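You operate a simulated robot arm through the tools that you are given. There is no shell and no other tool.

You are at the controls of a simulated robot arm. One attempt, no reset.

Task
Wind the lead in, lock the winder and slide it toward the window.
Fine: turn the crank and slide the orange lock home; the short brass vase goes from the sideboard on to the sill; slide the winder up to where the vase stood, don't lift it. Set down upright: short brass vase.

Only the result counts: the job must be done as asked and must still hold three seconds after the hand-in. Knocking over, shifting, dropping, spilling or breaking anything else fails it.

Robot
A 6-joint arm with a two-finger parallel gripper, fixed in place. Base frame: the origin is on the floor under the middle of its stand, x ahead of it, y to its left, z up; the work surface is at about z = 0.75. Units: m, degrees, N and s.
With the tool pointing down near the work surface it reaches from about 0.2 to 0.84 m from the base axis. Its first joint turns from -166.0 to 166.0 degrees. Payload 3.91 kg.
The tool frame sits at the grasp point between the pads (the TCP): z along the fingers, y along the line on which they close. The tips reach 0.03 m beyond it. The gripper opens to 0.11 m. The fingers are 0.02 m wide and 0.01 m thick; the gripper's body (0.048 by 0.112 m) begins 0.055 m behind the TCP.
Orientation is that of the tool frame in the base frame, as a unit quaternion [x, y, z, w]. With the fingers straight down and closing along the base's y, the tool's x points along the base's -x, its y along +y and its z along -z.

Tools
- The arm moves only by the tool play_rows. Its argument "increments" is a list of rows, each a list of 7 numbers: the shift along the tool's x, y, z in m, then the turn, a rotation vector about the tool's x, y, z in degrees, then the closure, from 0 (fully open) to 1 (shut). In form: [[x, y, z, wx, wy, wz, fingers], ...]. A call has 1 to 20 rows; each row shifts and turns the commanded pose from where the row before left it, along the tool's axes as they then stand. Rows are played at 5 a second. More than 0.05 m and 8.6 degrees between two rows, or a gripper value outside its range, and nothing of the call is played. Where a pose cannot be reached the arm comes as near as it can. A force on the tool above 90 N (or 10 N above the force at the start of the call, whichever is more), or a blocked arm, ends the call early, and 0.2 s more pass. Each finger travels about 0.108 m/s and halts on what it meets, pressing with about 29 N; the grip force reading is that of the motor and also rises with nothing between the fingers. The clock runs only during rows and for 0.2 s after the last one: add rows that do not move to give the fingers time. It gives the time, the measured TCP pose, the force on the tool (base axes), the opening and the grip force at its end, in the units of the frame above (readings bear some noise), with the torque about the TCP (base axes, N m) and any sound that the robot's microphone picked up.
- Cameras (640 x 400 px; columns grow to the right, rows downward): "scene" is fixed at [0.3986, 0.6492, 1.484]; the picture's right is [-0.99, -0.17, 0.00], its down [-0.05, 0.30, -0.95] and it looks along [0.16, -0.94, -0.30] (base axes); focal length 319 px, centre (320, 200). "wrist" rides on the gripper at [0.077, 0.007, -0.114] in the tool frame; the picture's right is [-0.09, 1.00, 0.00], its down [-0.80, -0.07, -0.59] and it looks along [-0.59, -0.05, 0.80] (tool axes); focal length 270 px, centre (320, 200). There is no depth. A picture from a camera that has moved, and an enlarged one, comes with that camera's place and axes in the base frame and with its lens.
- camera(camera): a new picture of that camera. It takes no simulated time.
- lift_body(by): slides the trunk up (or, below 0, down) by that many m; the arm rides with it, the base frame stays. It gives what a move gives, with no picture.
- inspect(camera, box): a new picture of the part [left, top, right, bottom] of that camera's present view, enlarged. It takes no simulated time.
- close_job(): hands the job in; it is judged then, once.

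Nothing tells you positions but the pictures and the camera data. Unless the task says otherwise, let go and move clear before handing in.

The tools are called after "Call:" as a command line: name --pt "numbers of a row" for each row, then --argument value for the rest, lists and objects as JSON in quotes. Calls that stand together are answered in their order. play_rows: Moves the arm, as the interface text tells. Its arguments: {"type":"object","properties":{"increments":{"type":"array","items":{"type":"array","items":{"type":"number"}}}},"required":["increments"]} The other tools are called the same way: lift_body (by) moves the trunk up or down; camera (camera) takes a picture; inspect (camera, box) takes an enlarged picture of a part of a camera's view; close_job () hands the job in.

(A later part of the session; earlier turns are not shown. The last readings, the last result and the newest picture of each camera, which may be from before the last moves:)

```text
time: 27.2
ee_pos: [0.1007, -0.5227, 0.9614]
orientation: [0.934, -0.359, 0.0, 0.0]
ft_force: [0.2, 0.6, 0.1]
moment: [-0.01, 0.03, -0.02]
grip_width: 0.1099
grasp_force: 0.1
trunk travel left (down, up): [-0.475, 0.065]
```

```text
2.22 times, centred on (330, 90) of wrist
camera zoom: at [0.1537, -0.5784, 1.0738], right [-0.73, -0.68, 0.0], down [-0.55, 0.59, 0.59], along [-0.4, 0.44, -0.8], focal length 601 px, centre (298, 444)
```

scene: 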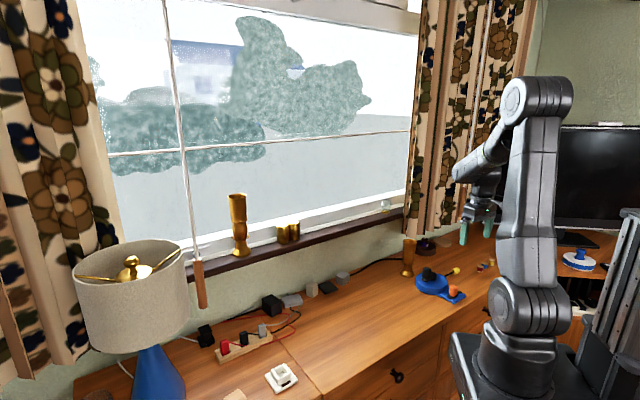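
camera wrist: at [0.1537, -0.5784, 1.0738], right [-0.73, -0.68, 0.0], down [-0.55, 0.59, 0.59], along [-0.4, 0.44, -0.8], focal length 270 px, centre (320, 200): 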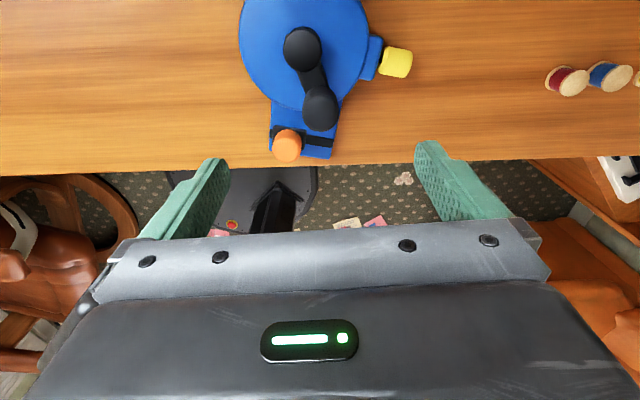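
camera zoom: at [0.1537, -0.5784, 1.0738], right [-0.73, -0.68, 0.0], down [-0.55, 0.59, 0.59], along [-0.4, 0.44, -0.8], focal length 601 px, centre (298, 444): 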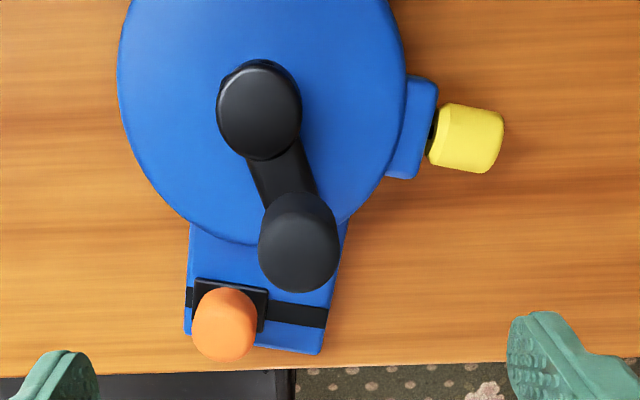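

The orange lock knob is at about (0.092,-0.461) with its top near z 0.81, and the slot's free travel (about 3 cm) runs toward (-0.83,-0.56), the lead side. I'll unwind the wrist so the fingers close along the slot.

Call:
play_rows --pt "0 0 0 0 0 -8.315 0" --pt "0 0 0 0 0 -8.315 0" --pt "0 0 0 0 0 -8.315 0" --pt "0 0 0 0 0 -8.315 0" --pt "0 0 0 0 0 -8.315 0" --pt "0 0 0 0 0 -8.315 0" --pt "0 0 0 0 0 -8.315 0" --pt "0 0 0 0 0 -8.315 0" --pt "0 0 0 0 0 -8.315 0" --pt "0 0 0 0 0 -8.315 0" --pt "0 0 0 0 0 -8.315 0" --pt "0 0 0 0 0 -8.315 0" --pt "0 0 0 0 0 -8.315 0" --pt "0 0 0 0 0 -8.315 0" --pt "0 0 0 0 0 -8.315 0" --pt "0 0 0 0 0 -8.315 0" --pt "0 0 0 0 0 -8.315 0" --pt "0 0 0 0 0 -8.315 0" --pt "0 0 0 0 0 -8.315 0" --pt "0 0 0 0 0 -8.315 0"

Call:
camera --camera "wrist"

```text
time: 31.4
ee_pos: [0.0995, -0.5223, 0.9606]
orientation: [0.467, 0.884, 0.0, -0.001]
ft_force: [-1.0, 0.0, 0.1]
moment: [-0.03, -0.02, -0.01]
grip_width: 0.1099
grasp_force: 0.0
trunk travel left (down, up): [-0.475, 0.065]
```

```text
taken
camera wrist: at [0.063, -0.4543, 1.0737], right [0.87, 0.49, 0.0], down [0.39, -0.7, 0.59], along [0.29, -0.52, -0.8], focal length 270 px, centre (320, 200)
```

wrist: 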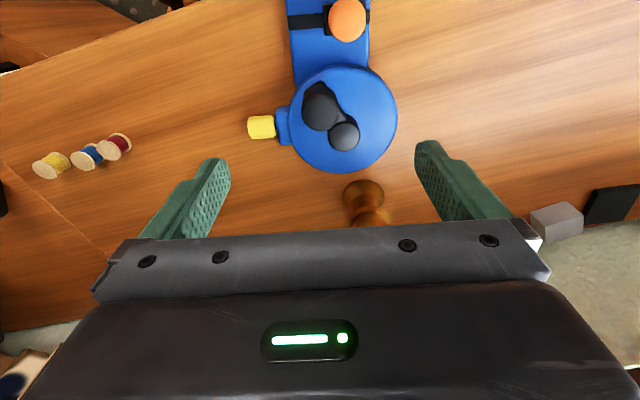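

Call:
play_rows --pt "0.0275 0.0143 0.0 0 0 0 0" --pt "0.0275 0.0144 0.02 0 0 0 0" --pt "0 0 0.035 0 0 0 0" --pt "0 0 0 0 0 0 0" --pt "0 0 0 0 0 0 0"

Call:
camera --camera "wrist"

Call:
inspect --camera "scene" --box '[395, 220, 485, 305]'

```text
time: 32.6
ee_pos: [0.0918, -0.4593, 0.905]
orientation: [0.469, 0.883, 0.0, 0.0]
ft_force: [-0.1, 0.6, -0.5]
moment: [-0.05, 0.01, 0.0]
grip_width: 0.1098
grasp_force: 0.0
trunk travel left (down, up): [-0.475, 0.065]
```

```text
taken
camera wrist: at [0.0558, -0.3923, 1.0197], right [0.87, 0.49, 0.0], down [0.39, -0.7, 0.59], along [0.29, -0.52, -0.8], focal length 270 px, centre (320, 200)
```

wrist: 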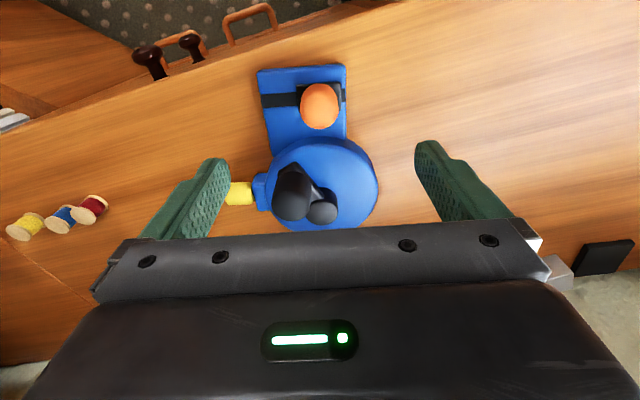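

```text
4.71 times, centred on (440, 262) of scene
camera zoom: at [0.3986, 0.6492, 1.484], right [-0.99, -0.17, 0.0], down [-0.05, 0.3, -0.95], along [0.16, -0.94, -0.3], focal length 1500 px, centre (-245, -94)
```

zoom: 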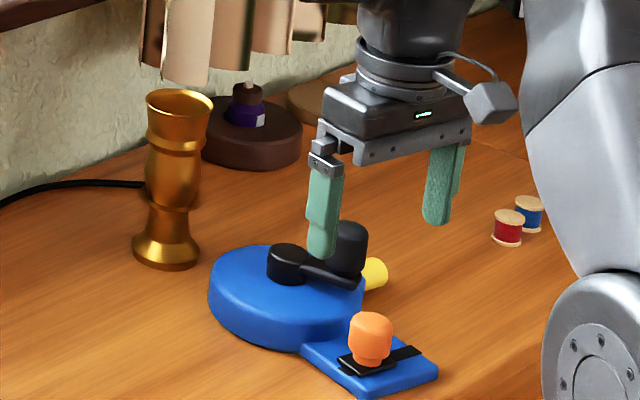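

Call:
inspect --camera "wrist" --box '[230, 50, 410, 230]'

```text
2.22 times, centred on (320, 140) of wrist
camera zoom: at [0.0558, -0.3923, 1.0197], right [0.87, 0.49, 0.0], down [0.39, -0.7, 0.59], along [0.29, -0.52, -0.8], focal length 601 px, centre (320, 333)
```

zoom: 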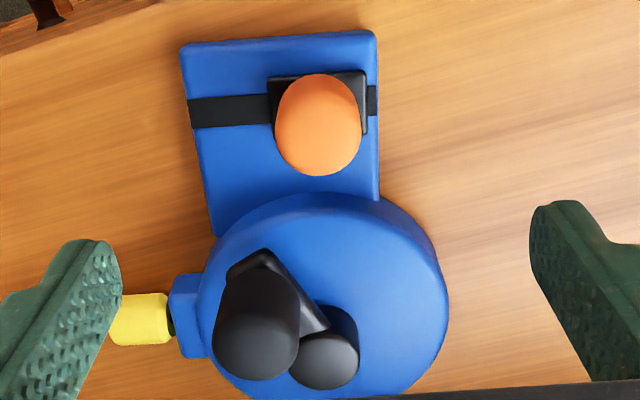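

Lock knob centre is about 4 mm toward the robot from the gripper axis. I'll correct, lower to the knob and grip it.

Call:
play_rows --pt "0.004 0.0006 0.03 0 0 0 0" --pt "0 0 0.03 0 0 0 0" --pt "0 0 0.027 0 0 0 0" --pt "0 0 0 0 0 0 0" --pt "0 0 0 0 0 0 0.5" --pt "0 0 0 0 0 0 1" --pt "0 0 0 0 0 0 1" --pt "0 0 0 0 0 0 1"

Call:
camera --camera "wrist"

Call:
inspect --camera "scene" --box '[405, 240, 475, 305]'

```text
time: 34.4
ee_pos: [0.0906, -0.4562, 0.8181]
orientation: [0.469, 0.883, -0.001, -0.001]
ft_force: [-0.3, 0.3, -0.1]
moment: [-0.36, 0.09, -0.02]
grip_width: 0.0313
grasp_force: 29.0
trunk travel left (down, up): [-0.475, 0.065]
```

```text
taken
camera wrist: at [0.0533, -0.3877, 0.9321], right [0.87, 0.49, 0.0], down [0.39, -0.7, 0.59], along [0.29, -0.52, -0.8], focal length 270 px, centre (320, 200)
```

wrist: 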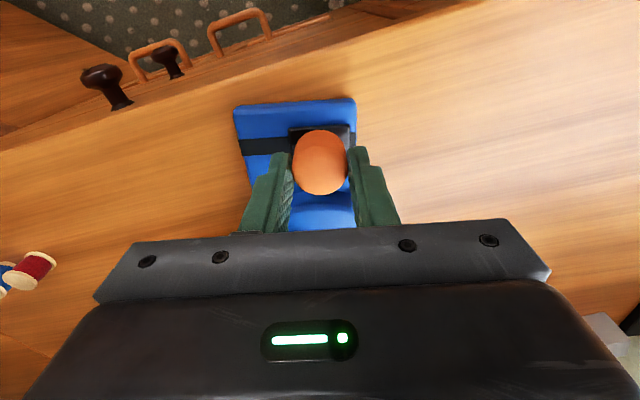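

```text
6.15 times, centred on (440, 272) of scene
camera zoom: at [0.3986, 0.6492, 1.484], right [-0.99, -0.17, 0.0], down [-0.05, 0.3, -0.95], along [0.16, -0.94, -0.3], focal length 1962 px, centre (-418, -246)
```

zoom: 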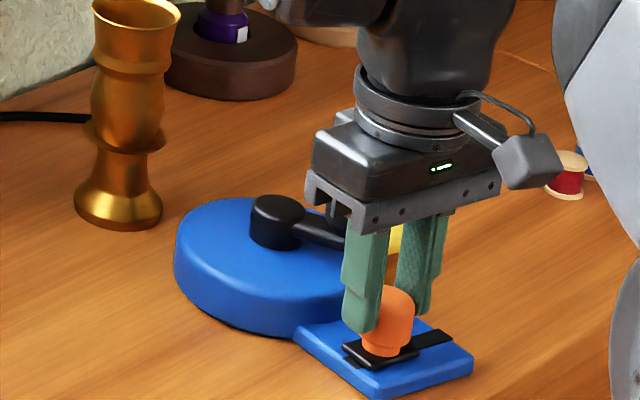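

The lock knob is gripped and the slot is aligned with the closing axis. I'll slide it toward the lead side in small steps.

Call:
play_rows --pt "0 -0.004 0 0 0 0 1" --pt "0 -0.004 0 0 0 0 1" --pt "0 -0.004 0 0 0 0 1" --pt "0 -0.004 0 0 0 0 1" --pt "0 0 0 0 0 0 1"

Call:
camera --camera "wrist"

Call:
inspect --camera "scene" --box '[405, 240, 475, 305]'

```text
time: 35.6
ee_pos: [0.0776, -0.4657, 0.8186]
orientation: [0.468, 0.884, 0.0, -0.001]
ft_force: [-3.0, 6.8, 2.6]
moment: [0.05, 0.18, 0.07]
grip_width: 0.0312
grasp_force: 28.8
trunk travel left (down, up): [-0.475, 0.065]
```

```text
taken
camera wrist: at [0.0398, -0.3968, 0.9321], right [0.87, 0.49, 0.0], down [0.39, -0.7, 0.59], along [0.29, -0.52, -0.8], focal length 270 px, centre (320, 200)
```

wrist: 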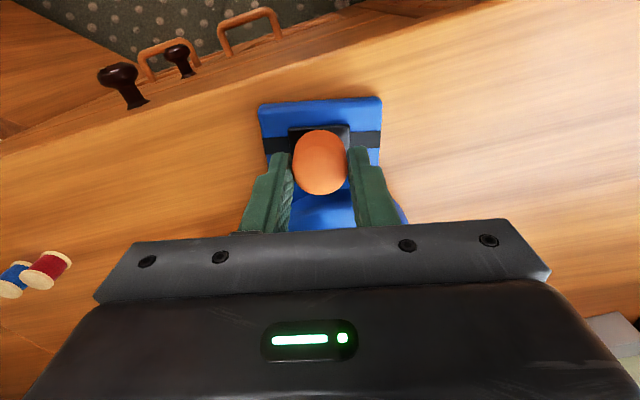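

```text
6.15 times, centred on (440, 272) of scene
camera zoom: at [0.3986, 0.6492, 1.484], right [-0.99, -0.17, 0.0], down [-0.05, 0.3, -0.95], along [0.16, -0.94, -0.3], focal length 1962 px, centre (-418, -246)
```

zoom: 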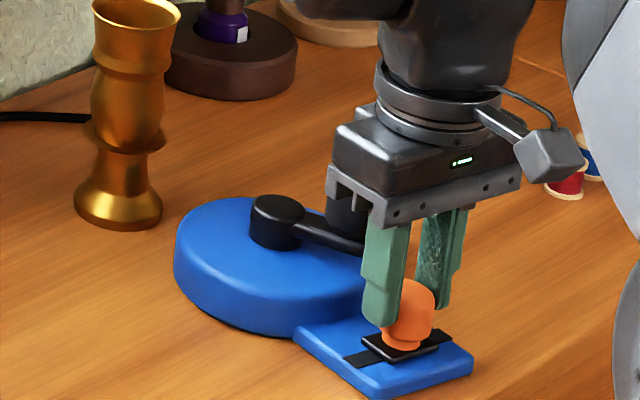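

The lock slides while the winder stays still. I'll continue to its end.

Call:
play_rows --pt "0 -0.003 0 0 0 0 1" --pt "0 -0.003 0 0 0 0 1" --pt "0 -0.003 0 0 0 0 1" --pt "0 0 0 0 0 0 1"

Call:
camera --camera "wrist"

Call:
inspect --camera "scene" --box '[405, 240, 475, 305]'

```text
time: 36.6
ee_pos: [0.0692, -0.4691, 0.8189]
orientation: [0.469, 0.883, 0.0, 0.0]
ft_force: [-3.7, 6.0, 3.3]
moment: [0.16, -0.16, 0.02]
grip_width: 0.0312
grasp_force: 28.8
trunk travel left (down, up): [-0.475, 0.065]
```

```text
taken
camera wrist: at [0.033, -0.4022, 0.932], right [0.87, 0.49, 0.0], down [0.39, -0.7, 0.6], along [0.29, -0.52, -0.8], focal length 270 px, centre (320, 200)
```

wrist: 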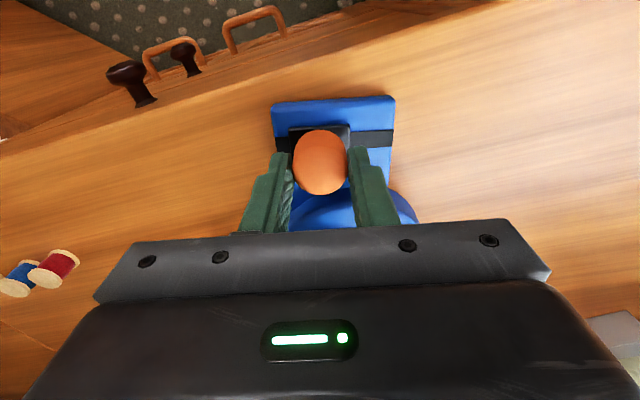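

```text
6.15 times, centred on (440, 272) of scene
camera zoom: at [0.3986, 0.6492, 1.484], right [-0.99, -0.17, 0.0], down [-0.05, 0.3, -0.95], along [0.16, -0.94, -0.3], focal length 1962 px, centre (-418, -246)
```

zoom: 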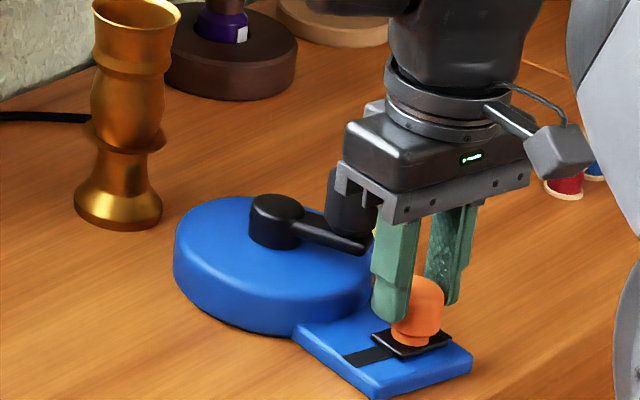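

Call:
play_rows --pt "0 -0.003 0 0 0 0 1" --pt "0 -0.003 0 0 0 0 1" --pt "0 0 0 0 0 0 1"

Call:
camera --camera "wrist"

Call:
inspect --camera "scene" --box '[405, 240, 475, 305]'

```text
time: 37.4
ee_pos: [0.0654, -0.4736, 0.8171]
orientation: [0.468, 0.883, 0.001, 0.001]
ft_force: [-1.4, 3.4, 2.1]
moment: [0.13, -0.27, 0.01]
grip_width: 0.0313
grasp_force: 28.9
trunk travel left (down, up): [-0.475, 0.065]
```

```text
taken
camera wrist: at [0.0284, -0.4056, 0.932], right [0.87, 0.49, 0.0], down [0.39, -0.7, 0.59], along [0.29, -0.52, -0.8], focal length 270 px, centre (320, 200)
```

wrist: 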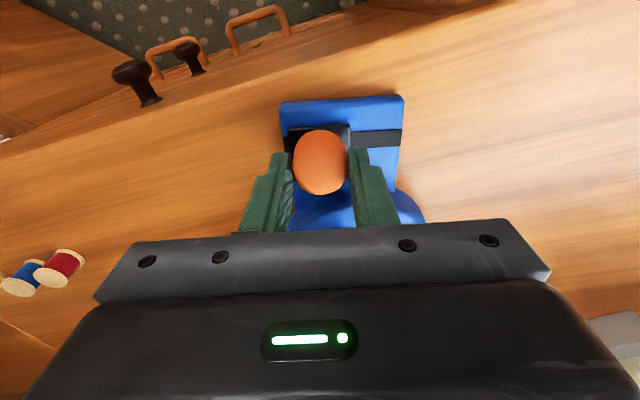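

```text
6.15 times, centred on (440, 272) of scene
camera zoom: at [0.3986, 0.6492, 1.484], right [-0.99, -0.17, 0.0], down [-0.05, 0.3, -0.95], along [0.16, -0.94, -0.3], focal length 1962 px, centre (-418, -246)
```

zoom: 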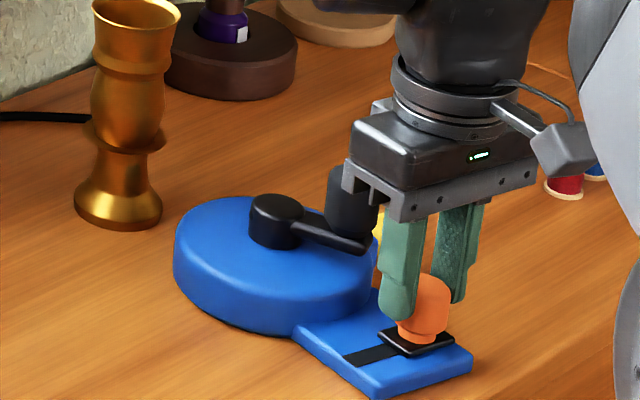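

Call:
play_rows --pt "0 -0.003 0 0 0 0 1" --pt "0 0 0 0 0 0 1"

Call:
inspect --camera "wrist" --box '[230, 70, 430, 230]'

Call:
inspect --camera "scene" --box '[405, 240, 475, 305]'

```text
time: 38.0
ee_pos: [0.0637, -0.4752, 0.8185]
orientation: [0.468, 0.884, 0.0, 0.0]
ft_force: [6.1, 2.5, 4.1]
moment: [0.4, -0.36, 0.22]
grip_width: 0.0313
grasp_force: 29.4
trunk travel left (down, up): [-0.475, 0.065]
```

```text
2.50 times, centred on (330, 150) of wrist
camera zoom: at [0.0267, -0.4072, 0.932], right [0.87, 0.49, 0.0], down [0.39, -0.7, 0.59], along [0.29, -0.52, -0.8], focal length 676 px, centre (295, 325)
```

zoom: 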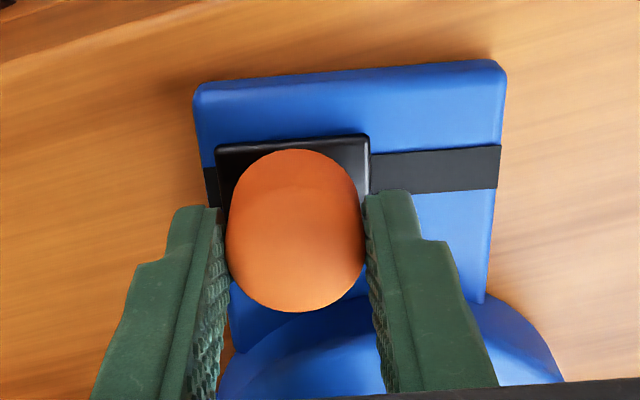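

```text
6.15 times, centred on (440, 272) of scene
camera zoom: at [0.3986, 0.6492, 1.484], right [-0.99, -0.17, 0.0], down [-0.05, 0.3, -0.95], along [0.16, -0.94, -0.3], focal length 1962 px, centre (-418, -246)
```

zoom: 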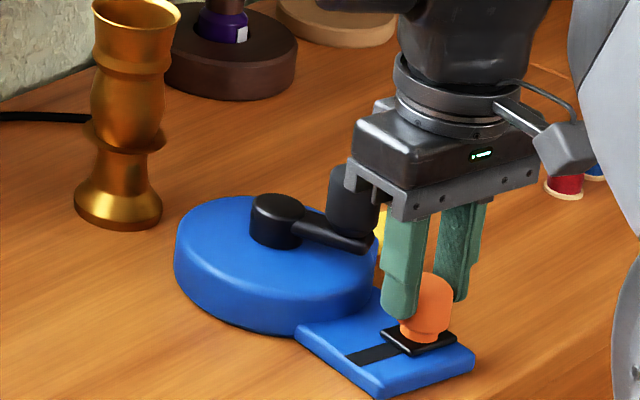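

The lock carriage is at its end stop (winder just started to move with it), so it is home. I'll release it, rise, and look at the window sill.

Call:
play_rows --pt "0 0 0 0 0 0 0.6" --pt "0 0 0 0 0 0 0.2" --pt "0 0 0 0 0 0 0" --pt "0 0 -0.045 0 0 0 0" --pt "0 0 -0.045 0 0 0 0" --pt "0 0 -0.045 0 0 0 0" --pt "0 0 -0.045 0 0 0 0" --pt "-0.0126 0.0307 -0.03 0 0 0 0" --pt "-0.0126 0.0307 -0.03 0 0 0 0" --pt "-0.0126 0.0307 -0.03 0 0 0 0" --pt "-0.0126 0.0307 -0.03 0 0 0 0" --pt "-0.0126 0.0307 -0.03 0 0 0 0" --pt "-0.0126 0.0307 -0.03 0 0 0 0" --pt "-0.0126 0.0307 -0.03 0 0 0 0" --pt "-0.0126 0.0307 -0.03 0 0 0 0" --pt "0 0 0 0 0 0 0" --pt "0 0 0 0 0 0 0"

Call:
camera --camera "wrist"

Call:
camera --camera "scene"

```text
time: 41.6
ee_pos: [0.3248, -0.4212, 1.2372]
orientation: [0.468, 0.884, 0.0, -0.001]
ft_force: [-0.3, 0.1, 0.0]
moment: [0.01, -0.03, -0.03]
grip_width: 0.1099
grasp_force: 0.0
trunk travel left (down, up): [-0.475, 0.065]
```

```text
taken
camera wrist: at [0.2871, -0.3531, 1.3518], right [0.87, 0.49, 0.0], down [0.39, -0.7, 0.59], along [0.29, -0.52, -0.8], focal length 270 px, centre (320, 200)
```

wrist: 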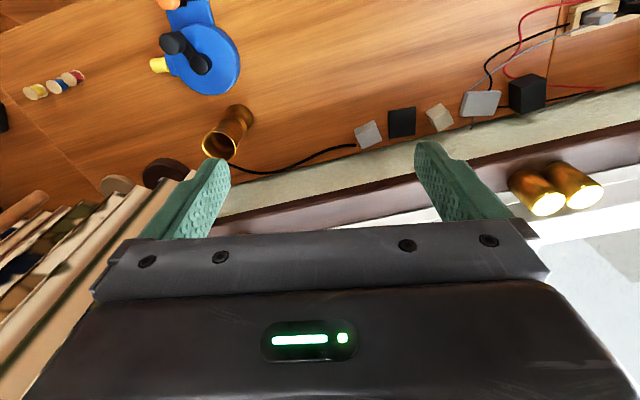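

```text
taken
```

scene: 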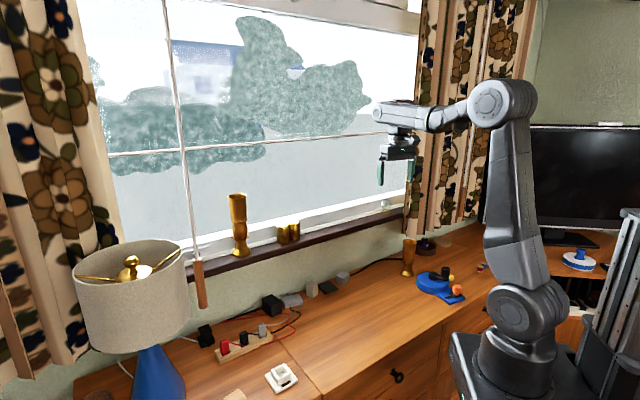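

Call:
inspect --camera "wrist" --box '[190, 60, 640, 250]'

Call:
inspect --camera "scene" --box '[270, 180, 440, 290]'

```text
1.42 times, centred on (415, 155) of wrist
camera zoom: at [0.2871, -0.3531, 1.3518], right [0.87, 0.49, 0.0], down [0.39, -0.7, 0.59], along [0.29, -0.52, -0.8], focal length 384 px, centre (185, 264)
```

zoom: 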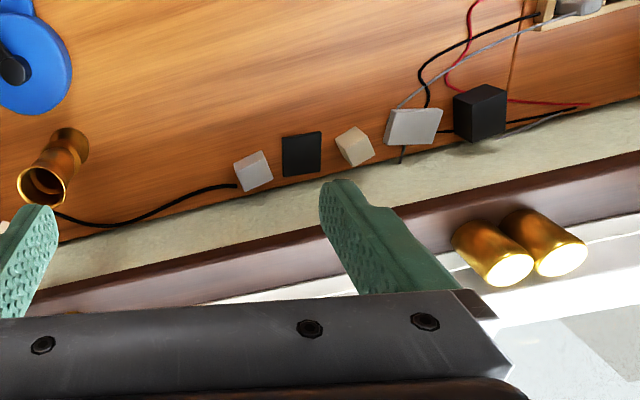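

```text
3.64 times, centred on (355, 235) of scene
camera zoom: at [0.3986, 0.6492, 1.484], right [-0.99, -0.17, 0.0], down [-0.05, 0.3, -0.95], along [0.16, -0.94, -0.3], focal length 1159 px, centre (193, 73)
```

zoom: 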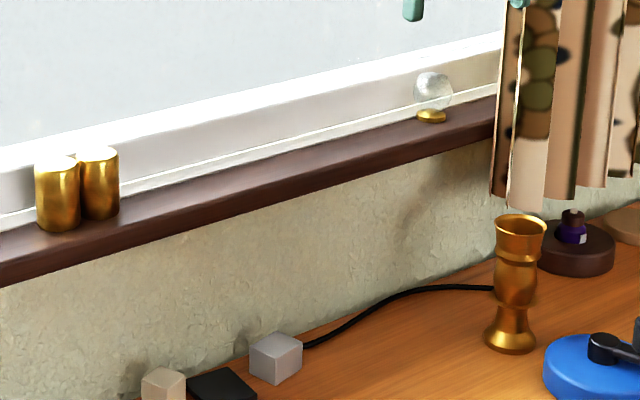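

Call:
inspect --camera "wrist" --box '[220, 140, 440, 245]'

Call:
inspect --camera "wrist" --box '[430, 100, 640, 240]'

Call:
inspect --camera "scene" --box '[290, 195, 400, 265]'

```text
2.91 times, centred on (330, 192) of wrist
camera zoom: at [0.2871, -0.3531, 1.3518], right [0.87, 0.49, 0.0], down [0.39, -0.7, 0.59], along [0.29, -0.52, -0.8], focal length 786 px, centre (291, 222)
```

zoom: 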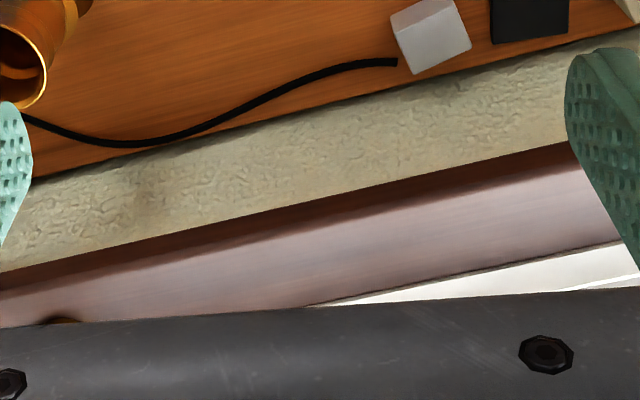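

```text
2.86 times, centred on (535, 170) of wrist
camera zoom: at [0.2871, -0.3531, 1.3518], right [0.87, 0.49, 0.0], down [0.39, -0.7, 0.59], along [0.29, -0.52, -0.8], focal length 772 px, centre (-294, 286)
```

zoom: 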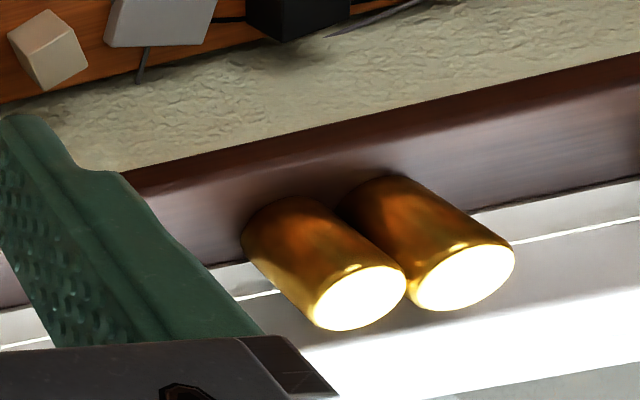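

```text
5.71 times, centred on (345, 230) of scene
camera zoom: at [0.3986, 0.6492, 1.484], right [-0.99, -0.17, 0.0], down [-0.05, 0.3, -0.95], along [0.16, -0.94, -0.3], focal length 1822 px, centre (177, 29)
```

zoom: 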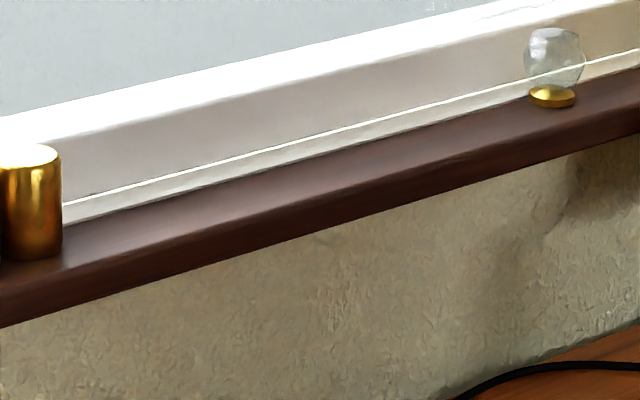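

The sill spans roughly 0.71–0.77 m along the window normal at z about 1.0, with free space between the pots and the glass ornament. I'll move close above that free stretch to measure the sill precisely.

Call:
play_rows --pt "0 0 0 0 0 -5.15 0" --pt "0 0 0 0 0 -5.15 0" --pt "-0.0404 0.0058 0.0193 0 0 0 0" --pt "-0.0404 0.0058 0.0193 0 0 0 0" --pt "-0.0404 0.0058 0.0193 0 0 0 0" --pt "-0.0404 0.0058 0.0193 0 0 0 0" --pt "0 0 0 0 0 0 0" --pt "0 0 0 0 0 0 0"

Call:
camera --camera "wrist"

Call:
camera --camera "scene"

```text
time: 43.4
ee_pos: [0.4539, -0.5206, 1.1588]
orientation: [0.387, 0.922, 0.0, 0.001]
ft_force: [0.3, 0.9, 0.0]
moment: [-0.01, -0.01, -0.01]
grip_width: 0.1102
grasp_force: 0.0
trunk travel left (down, up): [-0.475, 0.065]
```

```text
taken
camera wrist: at [0.4051, -0.4597, 1.2731], right [0.77, 0.63, 0.0], down [0.51, -0.62, 0.59], along [0.38, -0.46, -0.8], focal length 270 px, centre (320, 200)
```

wrist: 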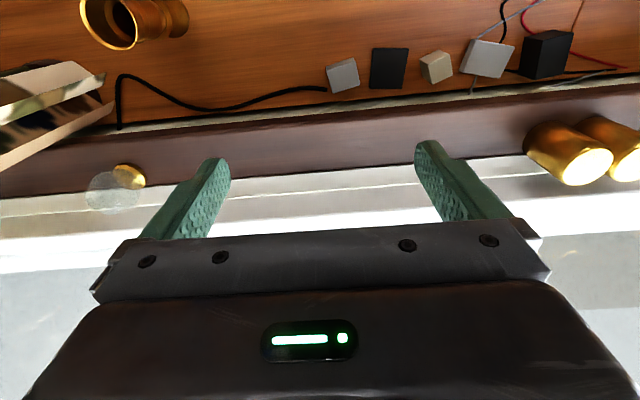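

```text
taken
```

scene: 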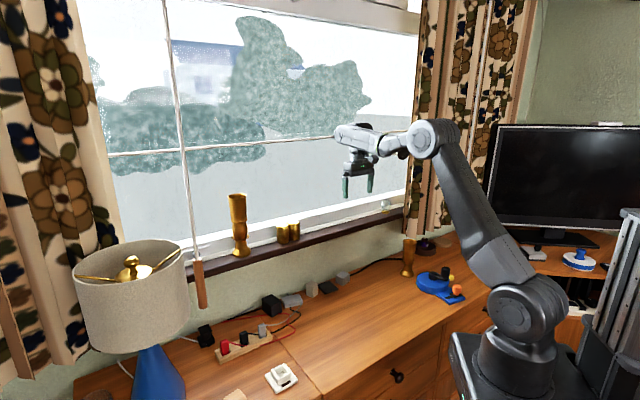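

Call:
inspect --camera "wrist" --box '[200, 80, 440, 230]'

Call:
inspect --camera "scene" --box '[300, 140, 400, 260]'

```text
2.67 times, centred on (320, 155) of wrist
camera zoom: at [0.4051, -0.4597, 1.2731], right [0.77, 0.63, 0.0], down [0.51, -0.62, 0.59], along [0.38, -0.46, -0.8], focal length 721 px, centre (320, 320)
```

zoom: 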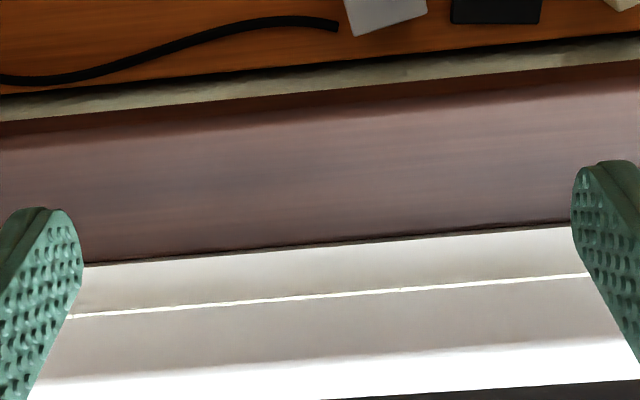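

```text
3.33 times, centred on (350, 200) of scene
camera zoom: at [0.3986, 0.6492, 1.484], right [-0.99, -0.17, 0.0], down [-0.05, 0.3, -0.95], along [0.16, -0.94, -0.3], focal length 1063 px, centre (220, 200)
```

zoom: 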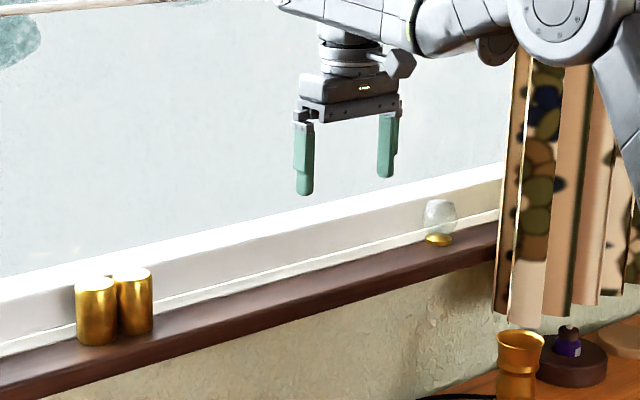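

The sill top is aligned with the tool's closing axis, spans about 6 cm centred near n≈0.75, z≈0.985. Now I'll go above the vase to line up the grasp.

Call:
play_rows --pt "0.0129 -0.0392 0 0 0 0 0" --pt "0.0129 -0.0392 0.01 0 0 0 0" --pt "0.0129 -0.0392 0.025 0 0 0 0" --pt "0.0129 -0.0392 0.025 0 0 0 0" --pt "0.0129 -0.0392 0.025 0 0 0 0" --pt "0.0128 -0.039 0.025 0 0 0 0" --pt "0 0 0.02 0 0 0 0" --pt "0 0 0 0 0 0 0" --pt "0 0 0 0 0 0 0"

Call:
camera --camera "wrist"

Call:
inspect --camera "scene" --box '[375, 190, 475, 300]'

```text
time: 45.4
ee_pos: [0.2312, -0.629, 1.0296]
orientation: [0.388, 0.922, 0.0, -0.001]
ft_force: [-0.7, 0.5, 0.3]
moment: [0.03, 0.01, 0.03]
grip_width: 0.11
grasp_force: 0.0
trunk travel left (down, up): [-0.475, 0.065]
```

```text
taken
camera wrist: at [0.1831, -0.5697, 1.1434], right [0.77, 0.63, 0.0], down [0.51, -0.62, 0.59], along [0.38, -0.46, -0.8], focal length 270 px, centre (320, 200)
```

wrist: 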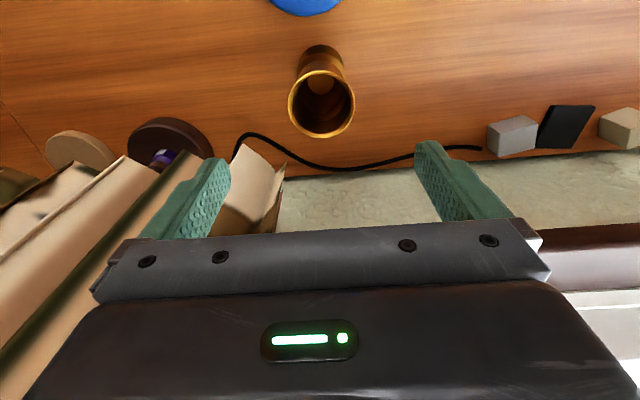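

```text
3.64 times, centred on (425, 245) of scene
camera zoom: at [0.3986, 0.6492, 1.484], right [-0.99, -0.17, 0.0], down [-0.05, 0.3, -0.95], along [0.16, -0.94, -0.3], focal length 1159 px, centre (-62, 36)
```

zoom: 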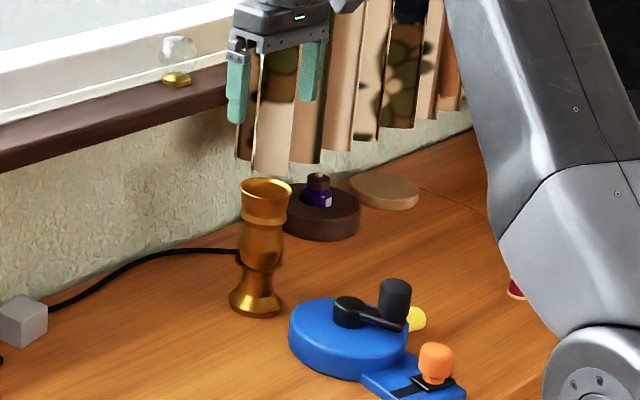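

The vase rim is centred between the fingers within a few millimetres; the curtain is behind with a few cm clearance. I'll lower straight down around the rim.

Call:
play_rows --pt "0.001 0.0014 0.03 0 0 0 0" --pt "0.0009 0.0013 0.04 0 0 0 0" --pt "0 0 0.04 0 0 0 0" --pt "0 0 0.03 0 0 0 0" --pt "0 0 0.017 0 0 0 0" --pt "0 0 0 0 0 0 0" --pt "0 0 0 0 0 0 0"

Call:
camera --camera "wrist"

Call:
inspect --camera "scene" --box '[375, 200, 475, 310]'

```text
time: 47.0
ee_pos: [0.2288, -0.6248, 0.8722]
orientation: [0.387, 0.922, 0.001, 0.0]
ft_force: [-0.5, 0.4, -0.7]
moment: [0.03, 0.01, 0.02]
grip_width: 0.1101
grasp_force: 0.1
trunk travel left (down, up): [-0.475, 0.065]
```

```text
taken
camera wrist: at [0.1815, -0.5661, 0.987], right [0.77, 0.63, 0.0], down [0.51, -0.62, 0.59], along [0.38, -0.46, -0.8], focal length 270 px, centre (320, 200)
```

wrist: 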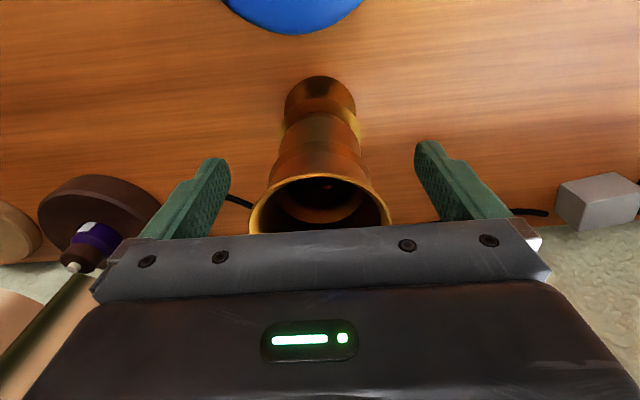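

```text
3.64 times, centred on (425, 255) of scene
camera zoom: at [0.3986, 0.6492, 1.484], right [-0.99, -0.17, 0.0], down [-0.05, 0.3, -0.95], along [0.16, -0.94, -0.3], focal length 1159 px, centre (-62, 0)
```

zoom: 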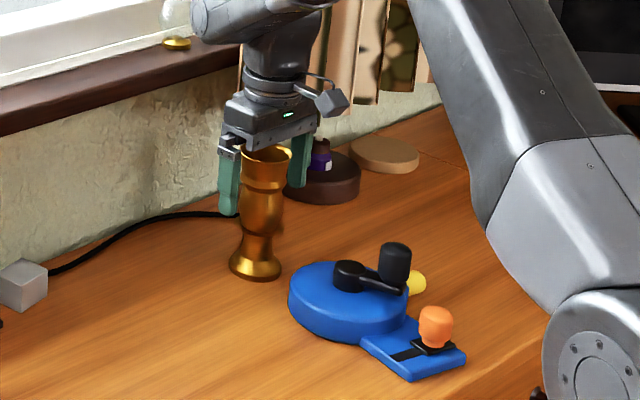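

The rim is at about z 0.90; I'll rise slightly so the pads' middle meets the rim region, then close gently.

Call:
play_rows --pt "0.002 0.0003 -0.012 0 0 0 0" --pt "0 0 0 0 0 0 0.3" --pt "0 0 0 0 0 0 0.6" --pt "0 0 0 0 0 0 1" --pt "0 0 0 0 0 0 1" --pt "0 0 0 0 0 0 1"

Call:
camera --camera "wrist"

Call:
inspect --camera "scene" --box '[375, 200, 475, 310]'

```text
time: 48.4
ee_pos: [0.2298, -0.6245, 0.8852]
orientation: [0.387, 0.922, 0.0, 0.0]
ft_force: [-1.2, -2.6, -0.3]
moment: [-0.19, -0.13, -0.07]
grip_width: 0.0595
grasp_force: 29.3
trunk travel left (down, up): [-0.475, 0.065]
```

```text
taken
camera wrist: at [0.1807, -0.5645, 0.999], right [0.77, 0.63, 0.0], down [0.51, -0.62, 0.59], along [0.38, -0.46, -0.8], focal length 270 px, centre (320, 200)
```

wrist: 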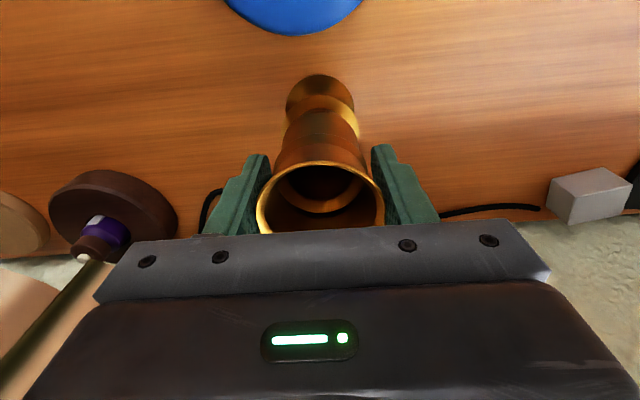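

```text
3.64 times, centred on (425, 255) of scene
camera zoom: at [0.3986, 0.6492, 1.484], right [-0.99, -0.17, 0.0], down [-0.05, 0.3, -0.95], along [0.16, -0.94, -0.3], focal length 1159 px, centre (-62, 0)
```

zoom: 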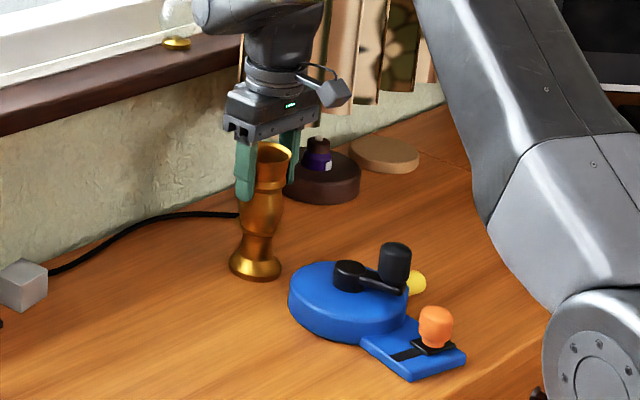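

The vase is held (0.0595 m). I'll lift a little and check it hangs upright.

Call:
play_rows --pt "0 0 -0.01 0 0 0 1" --pt "0 0 -0.02 0 0 0 1" --pt "0 0 -0.03 0 0 0 1" --pt "0 0 -0.03 0 0 0 1" --pt "0 0 0 0 0 0 1" --pt "0 0 0 0 0 0 1"

Call:
camera --camera "wrist"

Call:
inspect --camera "scene" --box '[375, 180, 475, 290]'

```text
time: 49.8
ee_pos: [0.2296, -0.6248, 0.9763]
orientation: [0.388, 0.922, 0.0, -0.001]
ft_force: [0.5, 1.0, -8.4]
moment: [0.02, -0.01, -0.02]
grip_width: 0.0591
grasp_force: 28.8
trunk travel left (down, up): [-0.475, 0.065]
```

```text
taken
camera wrist: at [0.1817, -0.5654, 1.0895], right [0.77, 0.63, 0.0], down [0.51, -0.62, 0.59], along [0.38, -0.46, -0.8], focal length 270 px, centre (320, 200)
```

wrist: 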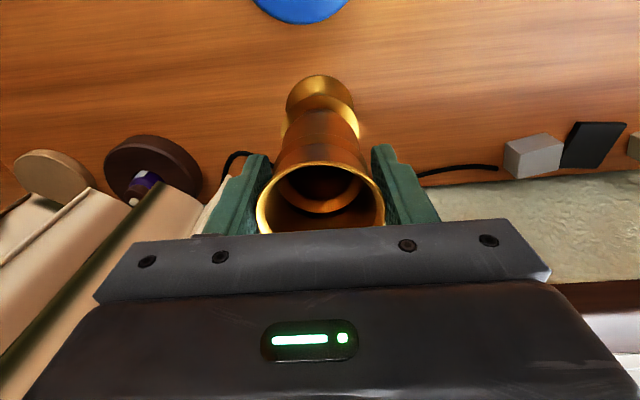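

```text
3.64 times, centred on (425, 235) of scene
camera zoom: at [0.3986, 0.6492, 1.484], right [-0.99, -0.17, 0.0], down [-0.05, 0.3, -0.95], along [0.16, -0.94, -0.3], focal length 1159 px, centre (-62, 73)
```

zoom: 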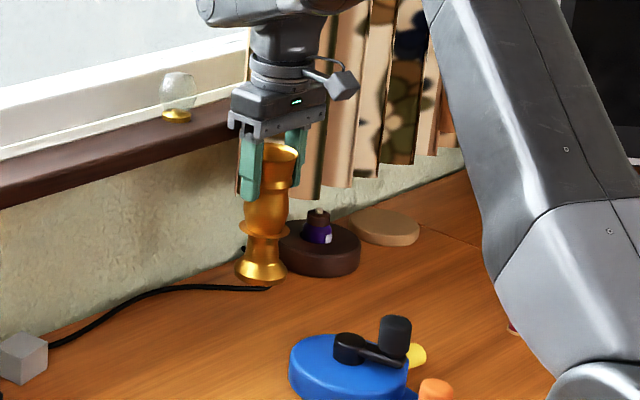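

The vase hangs upright (about 0.86 kg) with no slip. I'll raise it above sill height and carry it along to the free stretch.

Call:
play_rows --pt "0 0 -0.03 0 0 0 1" --pt "0 0 -0.04 0 0 0 1" --pt "0 0 -0.04 0 0 0 1" --pt "0 0 -0.04 0 0 0 1" --pt "0 0 -0.04 0 0 0 1" --pt "0 0.02 -0.015 0 0 0 1" --pt "0 0.03 0 0 0 0 1" --pt "0 0.036 0 0 0 0 1" --pt "0 0.036 0 0 0 0 1" --pt "0 0.036 0 0 0 0 1" --pt "0 0.036 0 0 0 0 1" --pt "0 0.026 0 0 0 0 1" --pt "0 0.016 0 0 0 0 1" --pt "0 0 0 0 0 0 1" --pt "0 0 0 0 0 0 1"

Call:
camera --camera "wrist"

Call:
camera --camera "scene"

```text
time: 53.0
ee_pos: [0.4005, -0.4585, 1.181]
orientation: [0.388, 0.922, 0.0, 0.0]
ft_force: [0.2, -0.1, -8.1]
moment: [0.01, 0.01, -0.01]
grip_width: 0.0593
grasp_force: 29.2
trunk travel left (down, up): [-0.475, 0.065]
```

```text
taken
camera wrist: at [0.3519, -0.3987, 1.295], right [0.77, 0.63, 0.0], down [0.51, -0.62, 0.59], along [0.38, -0.46, -0.8], focal length 270 px, centre (320, 200)
```

wrist: 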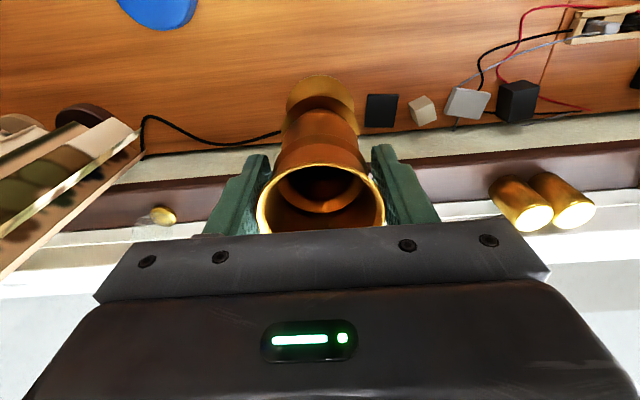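

```text
taken
```

scene: 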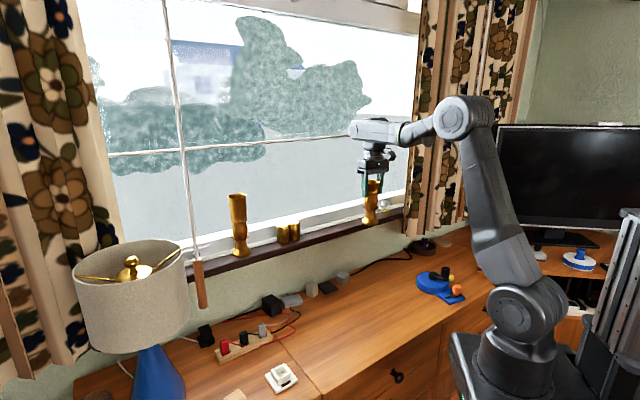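

Call:
play_rows --pt "-0.02 0 0 0 0 0 1" --pt "-0.03 0 0 0 0 0 1" --pt "-0.03 0 0 0 0 0 1" --pt "-0.03 0 0 0 0 0 1" --pt "-0.015 0 0.01 0 0 0 1" --pt "0 0 0.01 0 0 0 1" --pt "0 0 0 0 0 0 1" --pt "0 0 0 0 0 0 1"

Call:
camera --camera "wrist"

Call:
inspect --camera "scene" --box '[290, 130, 410, 260]'

```text
time: 54.8
ee_pos: [0.4763, -0.5398, 1.1766]
orientation: [0.388, 0.922, -0.005, 0.01]
ft_force: [-0.1, 0.0, -8.8]
moment: [0.04, 0.03, 0.0]
grip_width: 0.0591
grasp_force: 28.8
trunk travel left (down, up): [-0.475, 0.065]
```

```text
taken
camera wrist: at [0.4267, -0.477, 1.2883], right [0.77, 0.63, 0.0], down [0.5, -0.61, 0.61], along [0.39, -0.47, -0.79], focal length 270 px, centre (320, 200)
```

wrist: 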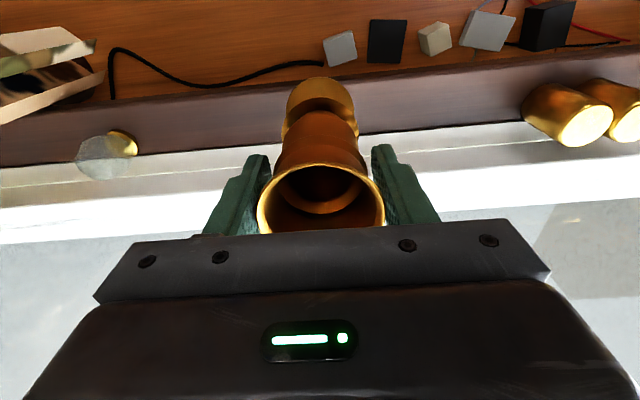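

```text
3.08 times, centred on (350, 195) of scene
camera zoom: at [0.3986, 0.6492, 1.484], right [-0.99, -0.17, 0.0], down [-0.05, 0.3, -0.95], along [0.16, -0.94, -0.3], focal length 981 px, centre (228, 215)
```

zoom: 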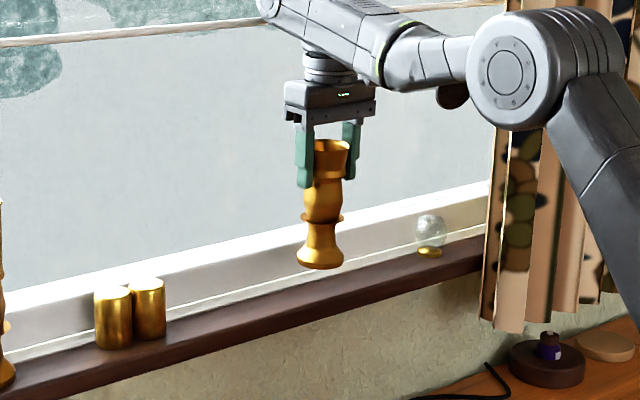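

The arm is at its reach limit at this height, so I'll back off slightly and raise the trunk to extend the reach.

Call:
play_rows --pt "0.02 0 0 0 0 0 1" --pt "0.025 0 0 0 0 0 1" --pt "0 0 0 0 0 0 1" --pt "0 0 0 0 0 0 1"

Call:
lift_body --by 0.03

Call:
lift_body --by 0.034

Call:
camera --camera "wrist"

Call:
inspect --camera "scene" --box '[290, 120, 410, 260]'

```text
time: 55.8
ee_pos: [0.4555, -0.5178, 1.1607]
orientation: [0.387, 0.922, 0.0, 0.001]
ft_force: [0.4, -1.4, -8.4]
moment: [0.05, 0.03, 0.0]
grip_width: 0.0591
grasp_force: 29.0
trunk travel left (down, up): [-0.475, 0.065]
```

```text
time: 56.5
ee_pos: [0.4553, -0.5175, 1.1897]
orientation: [0.387, 0.922, 0.0, -0.001]
ft_force: [-0.1, -0.2, -9.0]
moment: [0.03, 0.01, 0.01]
grip_width: 0.0595
grasp_force: 28.9
trunk travel left (down, up): [-0.505, 0.035]
```

```text
time: 57.3
ee_pos: [0.456, -0.5179, 1.2248]
orientation: [0.388, 0.922, 0.001, -0.001]
ft_force: [0.7, 0.3, -8.4]
moment: [0.05, 0.05, -0.03]
grip_width: 0.0591
grasp_force: 28.9
trunk travel left (down, up): [-0.539, 0.001]
```

```text
taken
camera wrist: at [0.407, -0.4578, 1.338], right [0.77, 0.63, 0.0], down [0.51, -0.62, 0.59], along [0.38, -0.46, -0.8], focal length 270 px, centre (320, 200)
```

wrist: 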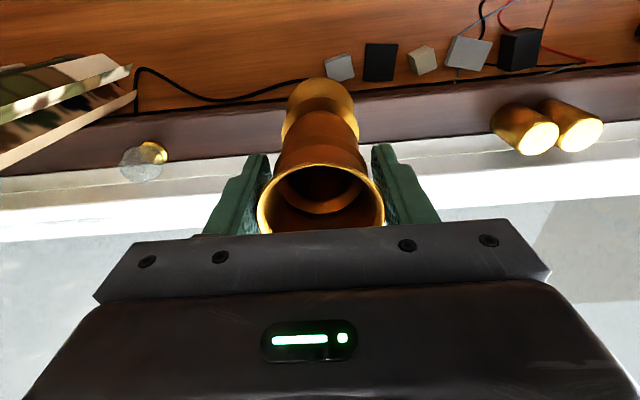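

```text
2.86 times, centred on (350, 190) of scene
camera zoom: at [0.3986, 0.6492, 1.484], right [-0.99, -0.17, 0.0], down [-0.05, 0.3, -0.95], along [0.16, -0.94, -0.3], focal length 911 px, centre (234, 229)
```

zoom: 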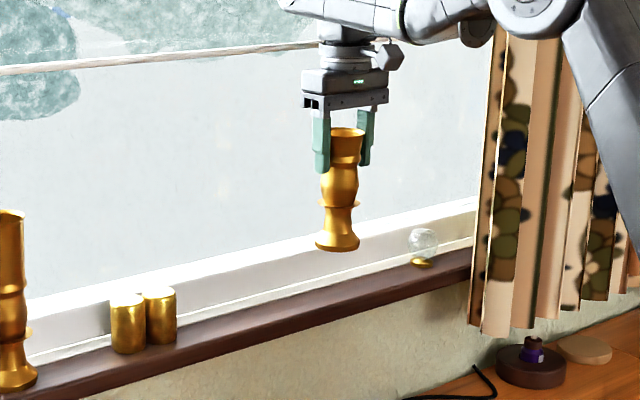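

Call:
inspect --camera "wrist" --box '[360, 50, 520, 200]'

```text
2.67 times, centred on (440, 125) of wrist
camera zoom: at [0.407, -0.4578, 1.338], right [0.77, 0.63, 0.0], down [0.51, -0.62, 0.59], along [0.38, -0.46, -0.8], focal length 721 px, centre (0, 400)
```

zoom: 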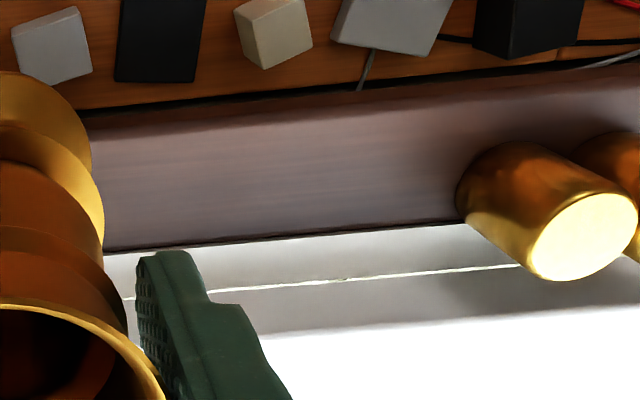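

Refined: sill front edge n≈0.717, back n≈0.777, top z≈0.99. I'll advance the vase over the sill's middle and come down to about 2 cm above it.

Call:
play_rows --pt "-0.015 0 0.015 0 0 0 1" --pt "-0.015 0 0.015 0 0 0 1" --pt "-0.012 0 0.02 0 0 0 1" --pt "-0.01 0 0.015 0 0 0 1" --pt "0 0 0.01 0 0 0 1" --pt "0 0 0 0 0 0 1" --pt "0 0 0 0 0 0 1"

Call:
camera --camera "wrist"

Call:
inspect --camera "scene" --box '[300, 140, 400, 260]'

```text
time: 58.9
ee_pos: [0.4784, -0.5395, 1.1696]
orientation: [0.387, 0.922, -0.006, 0.013]
ft_force: [0.3, 0.7, -9.0]
moment: [0.05, 0.06, 0.0]
grip_width: 0.0595
grasp_force: 28.8
trunk travel left (down, up): [-0.539, 0.001]
```

```text
taken
camera wrist: at [0.427, -0.4777, 1.2819], right [0.77, 0.63, 0.0], down [0.5, -0.61, 0.62], along [0.39, -0.48, -0.79], focal length 270 px, centre (320, 200)
```

wrist: 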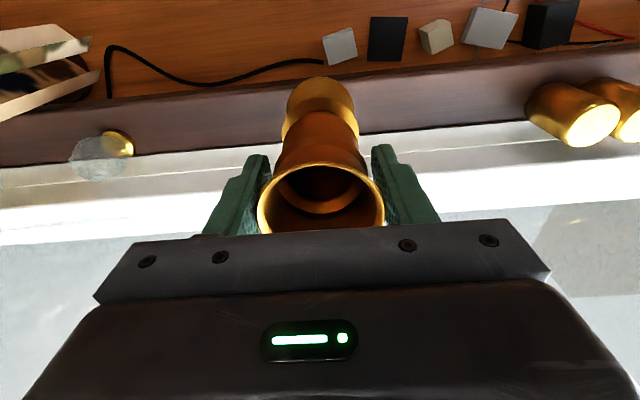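

```text
3.33 times, centred on (350, 200) of scene
camera zoom: at [0.3986, 0.6492, 1.484], right [-0.99, -0.17, 0.0], down [-0.05, 0.3, -0.95], along [0.16, -0.94, -0.3], focal length 1063 px, centre (220, 200)
```

zoom: 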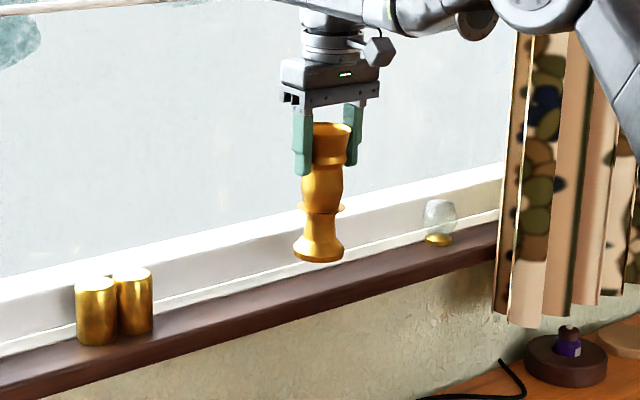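

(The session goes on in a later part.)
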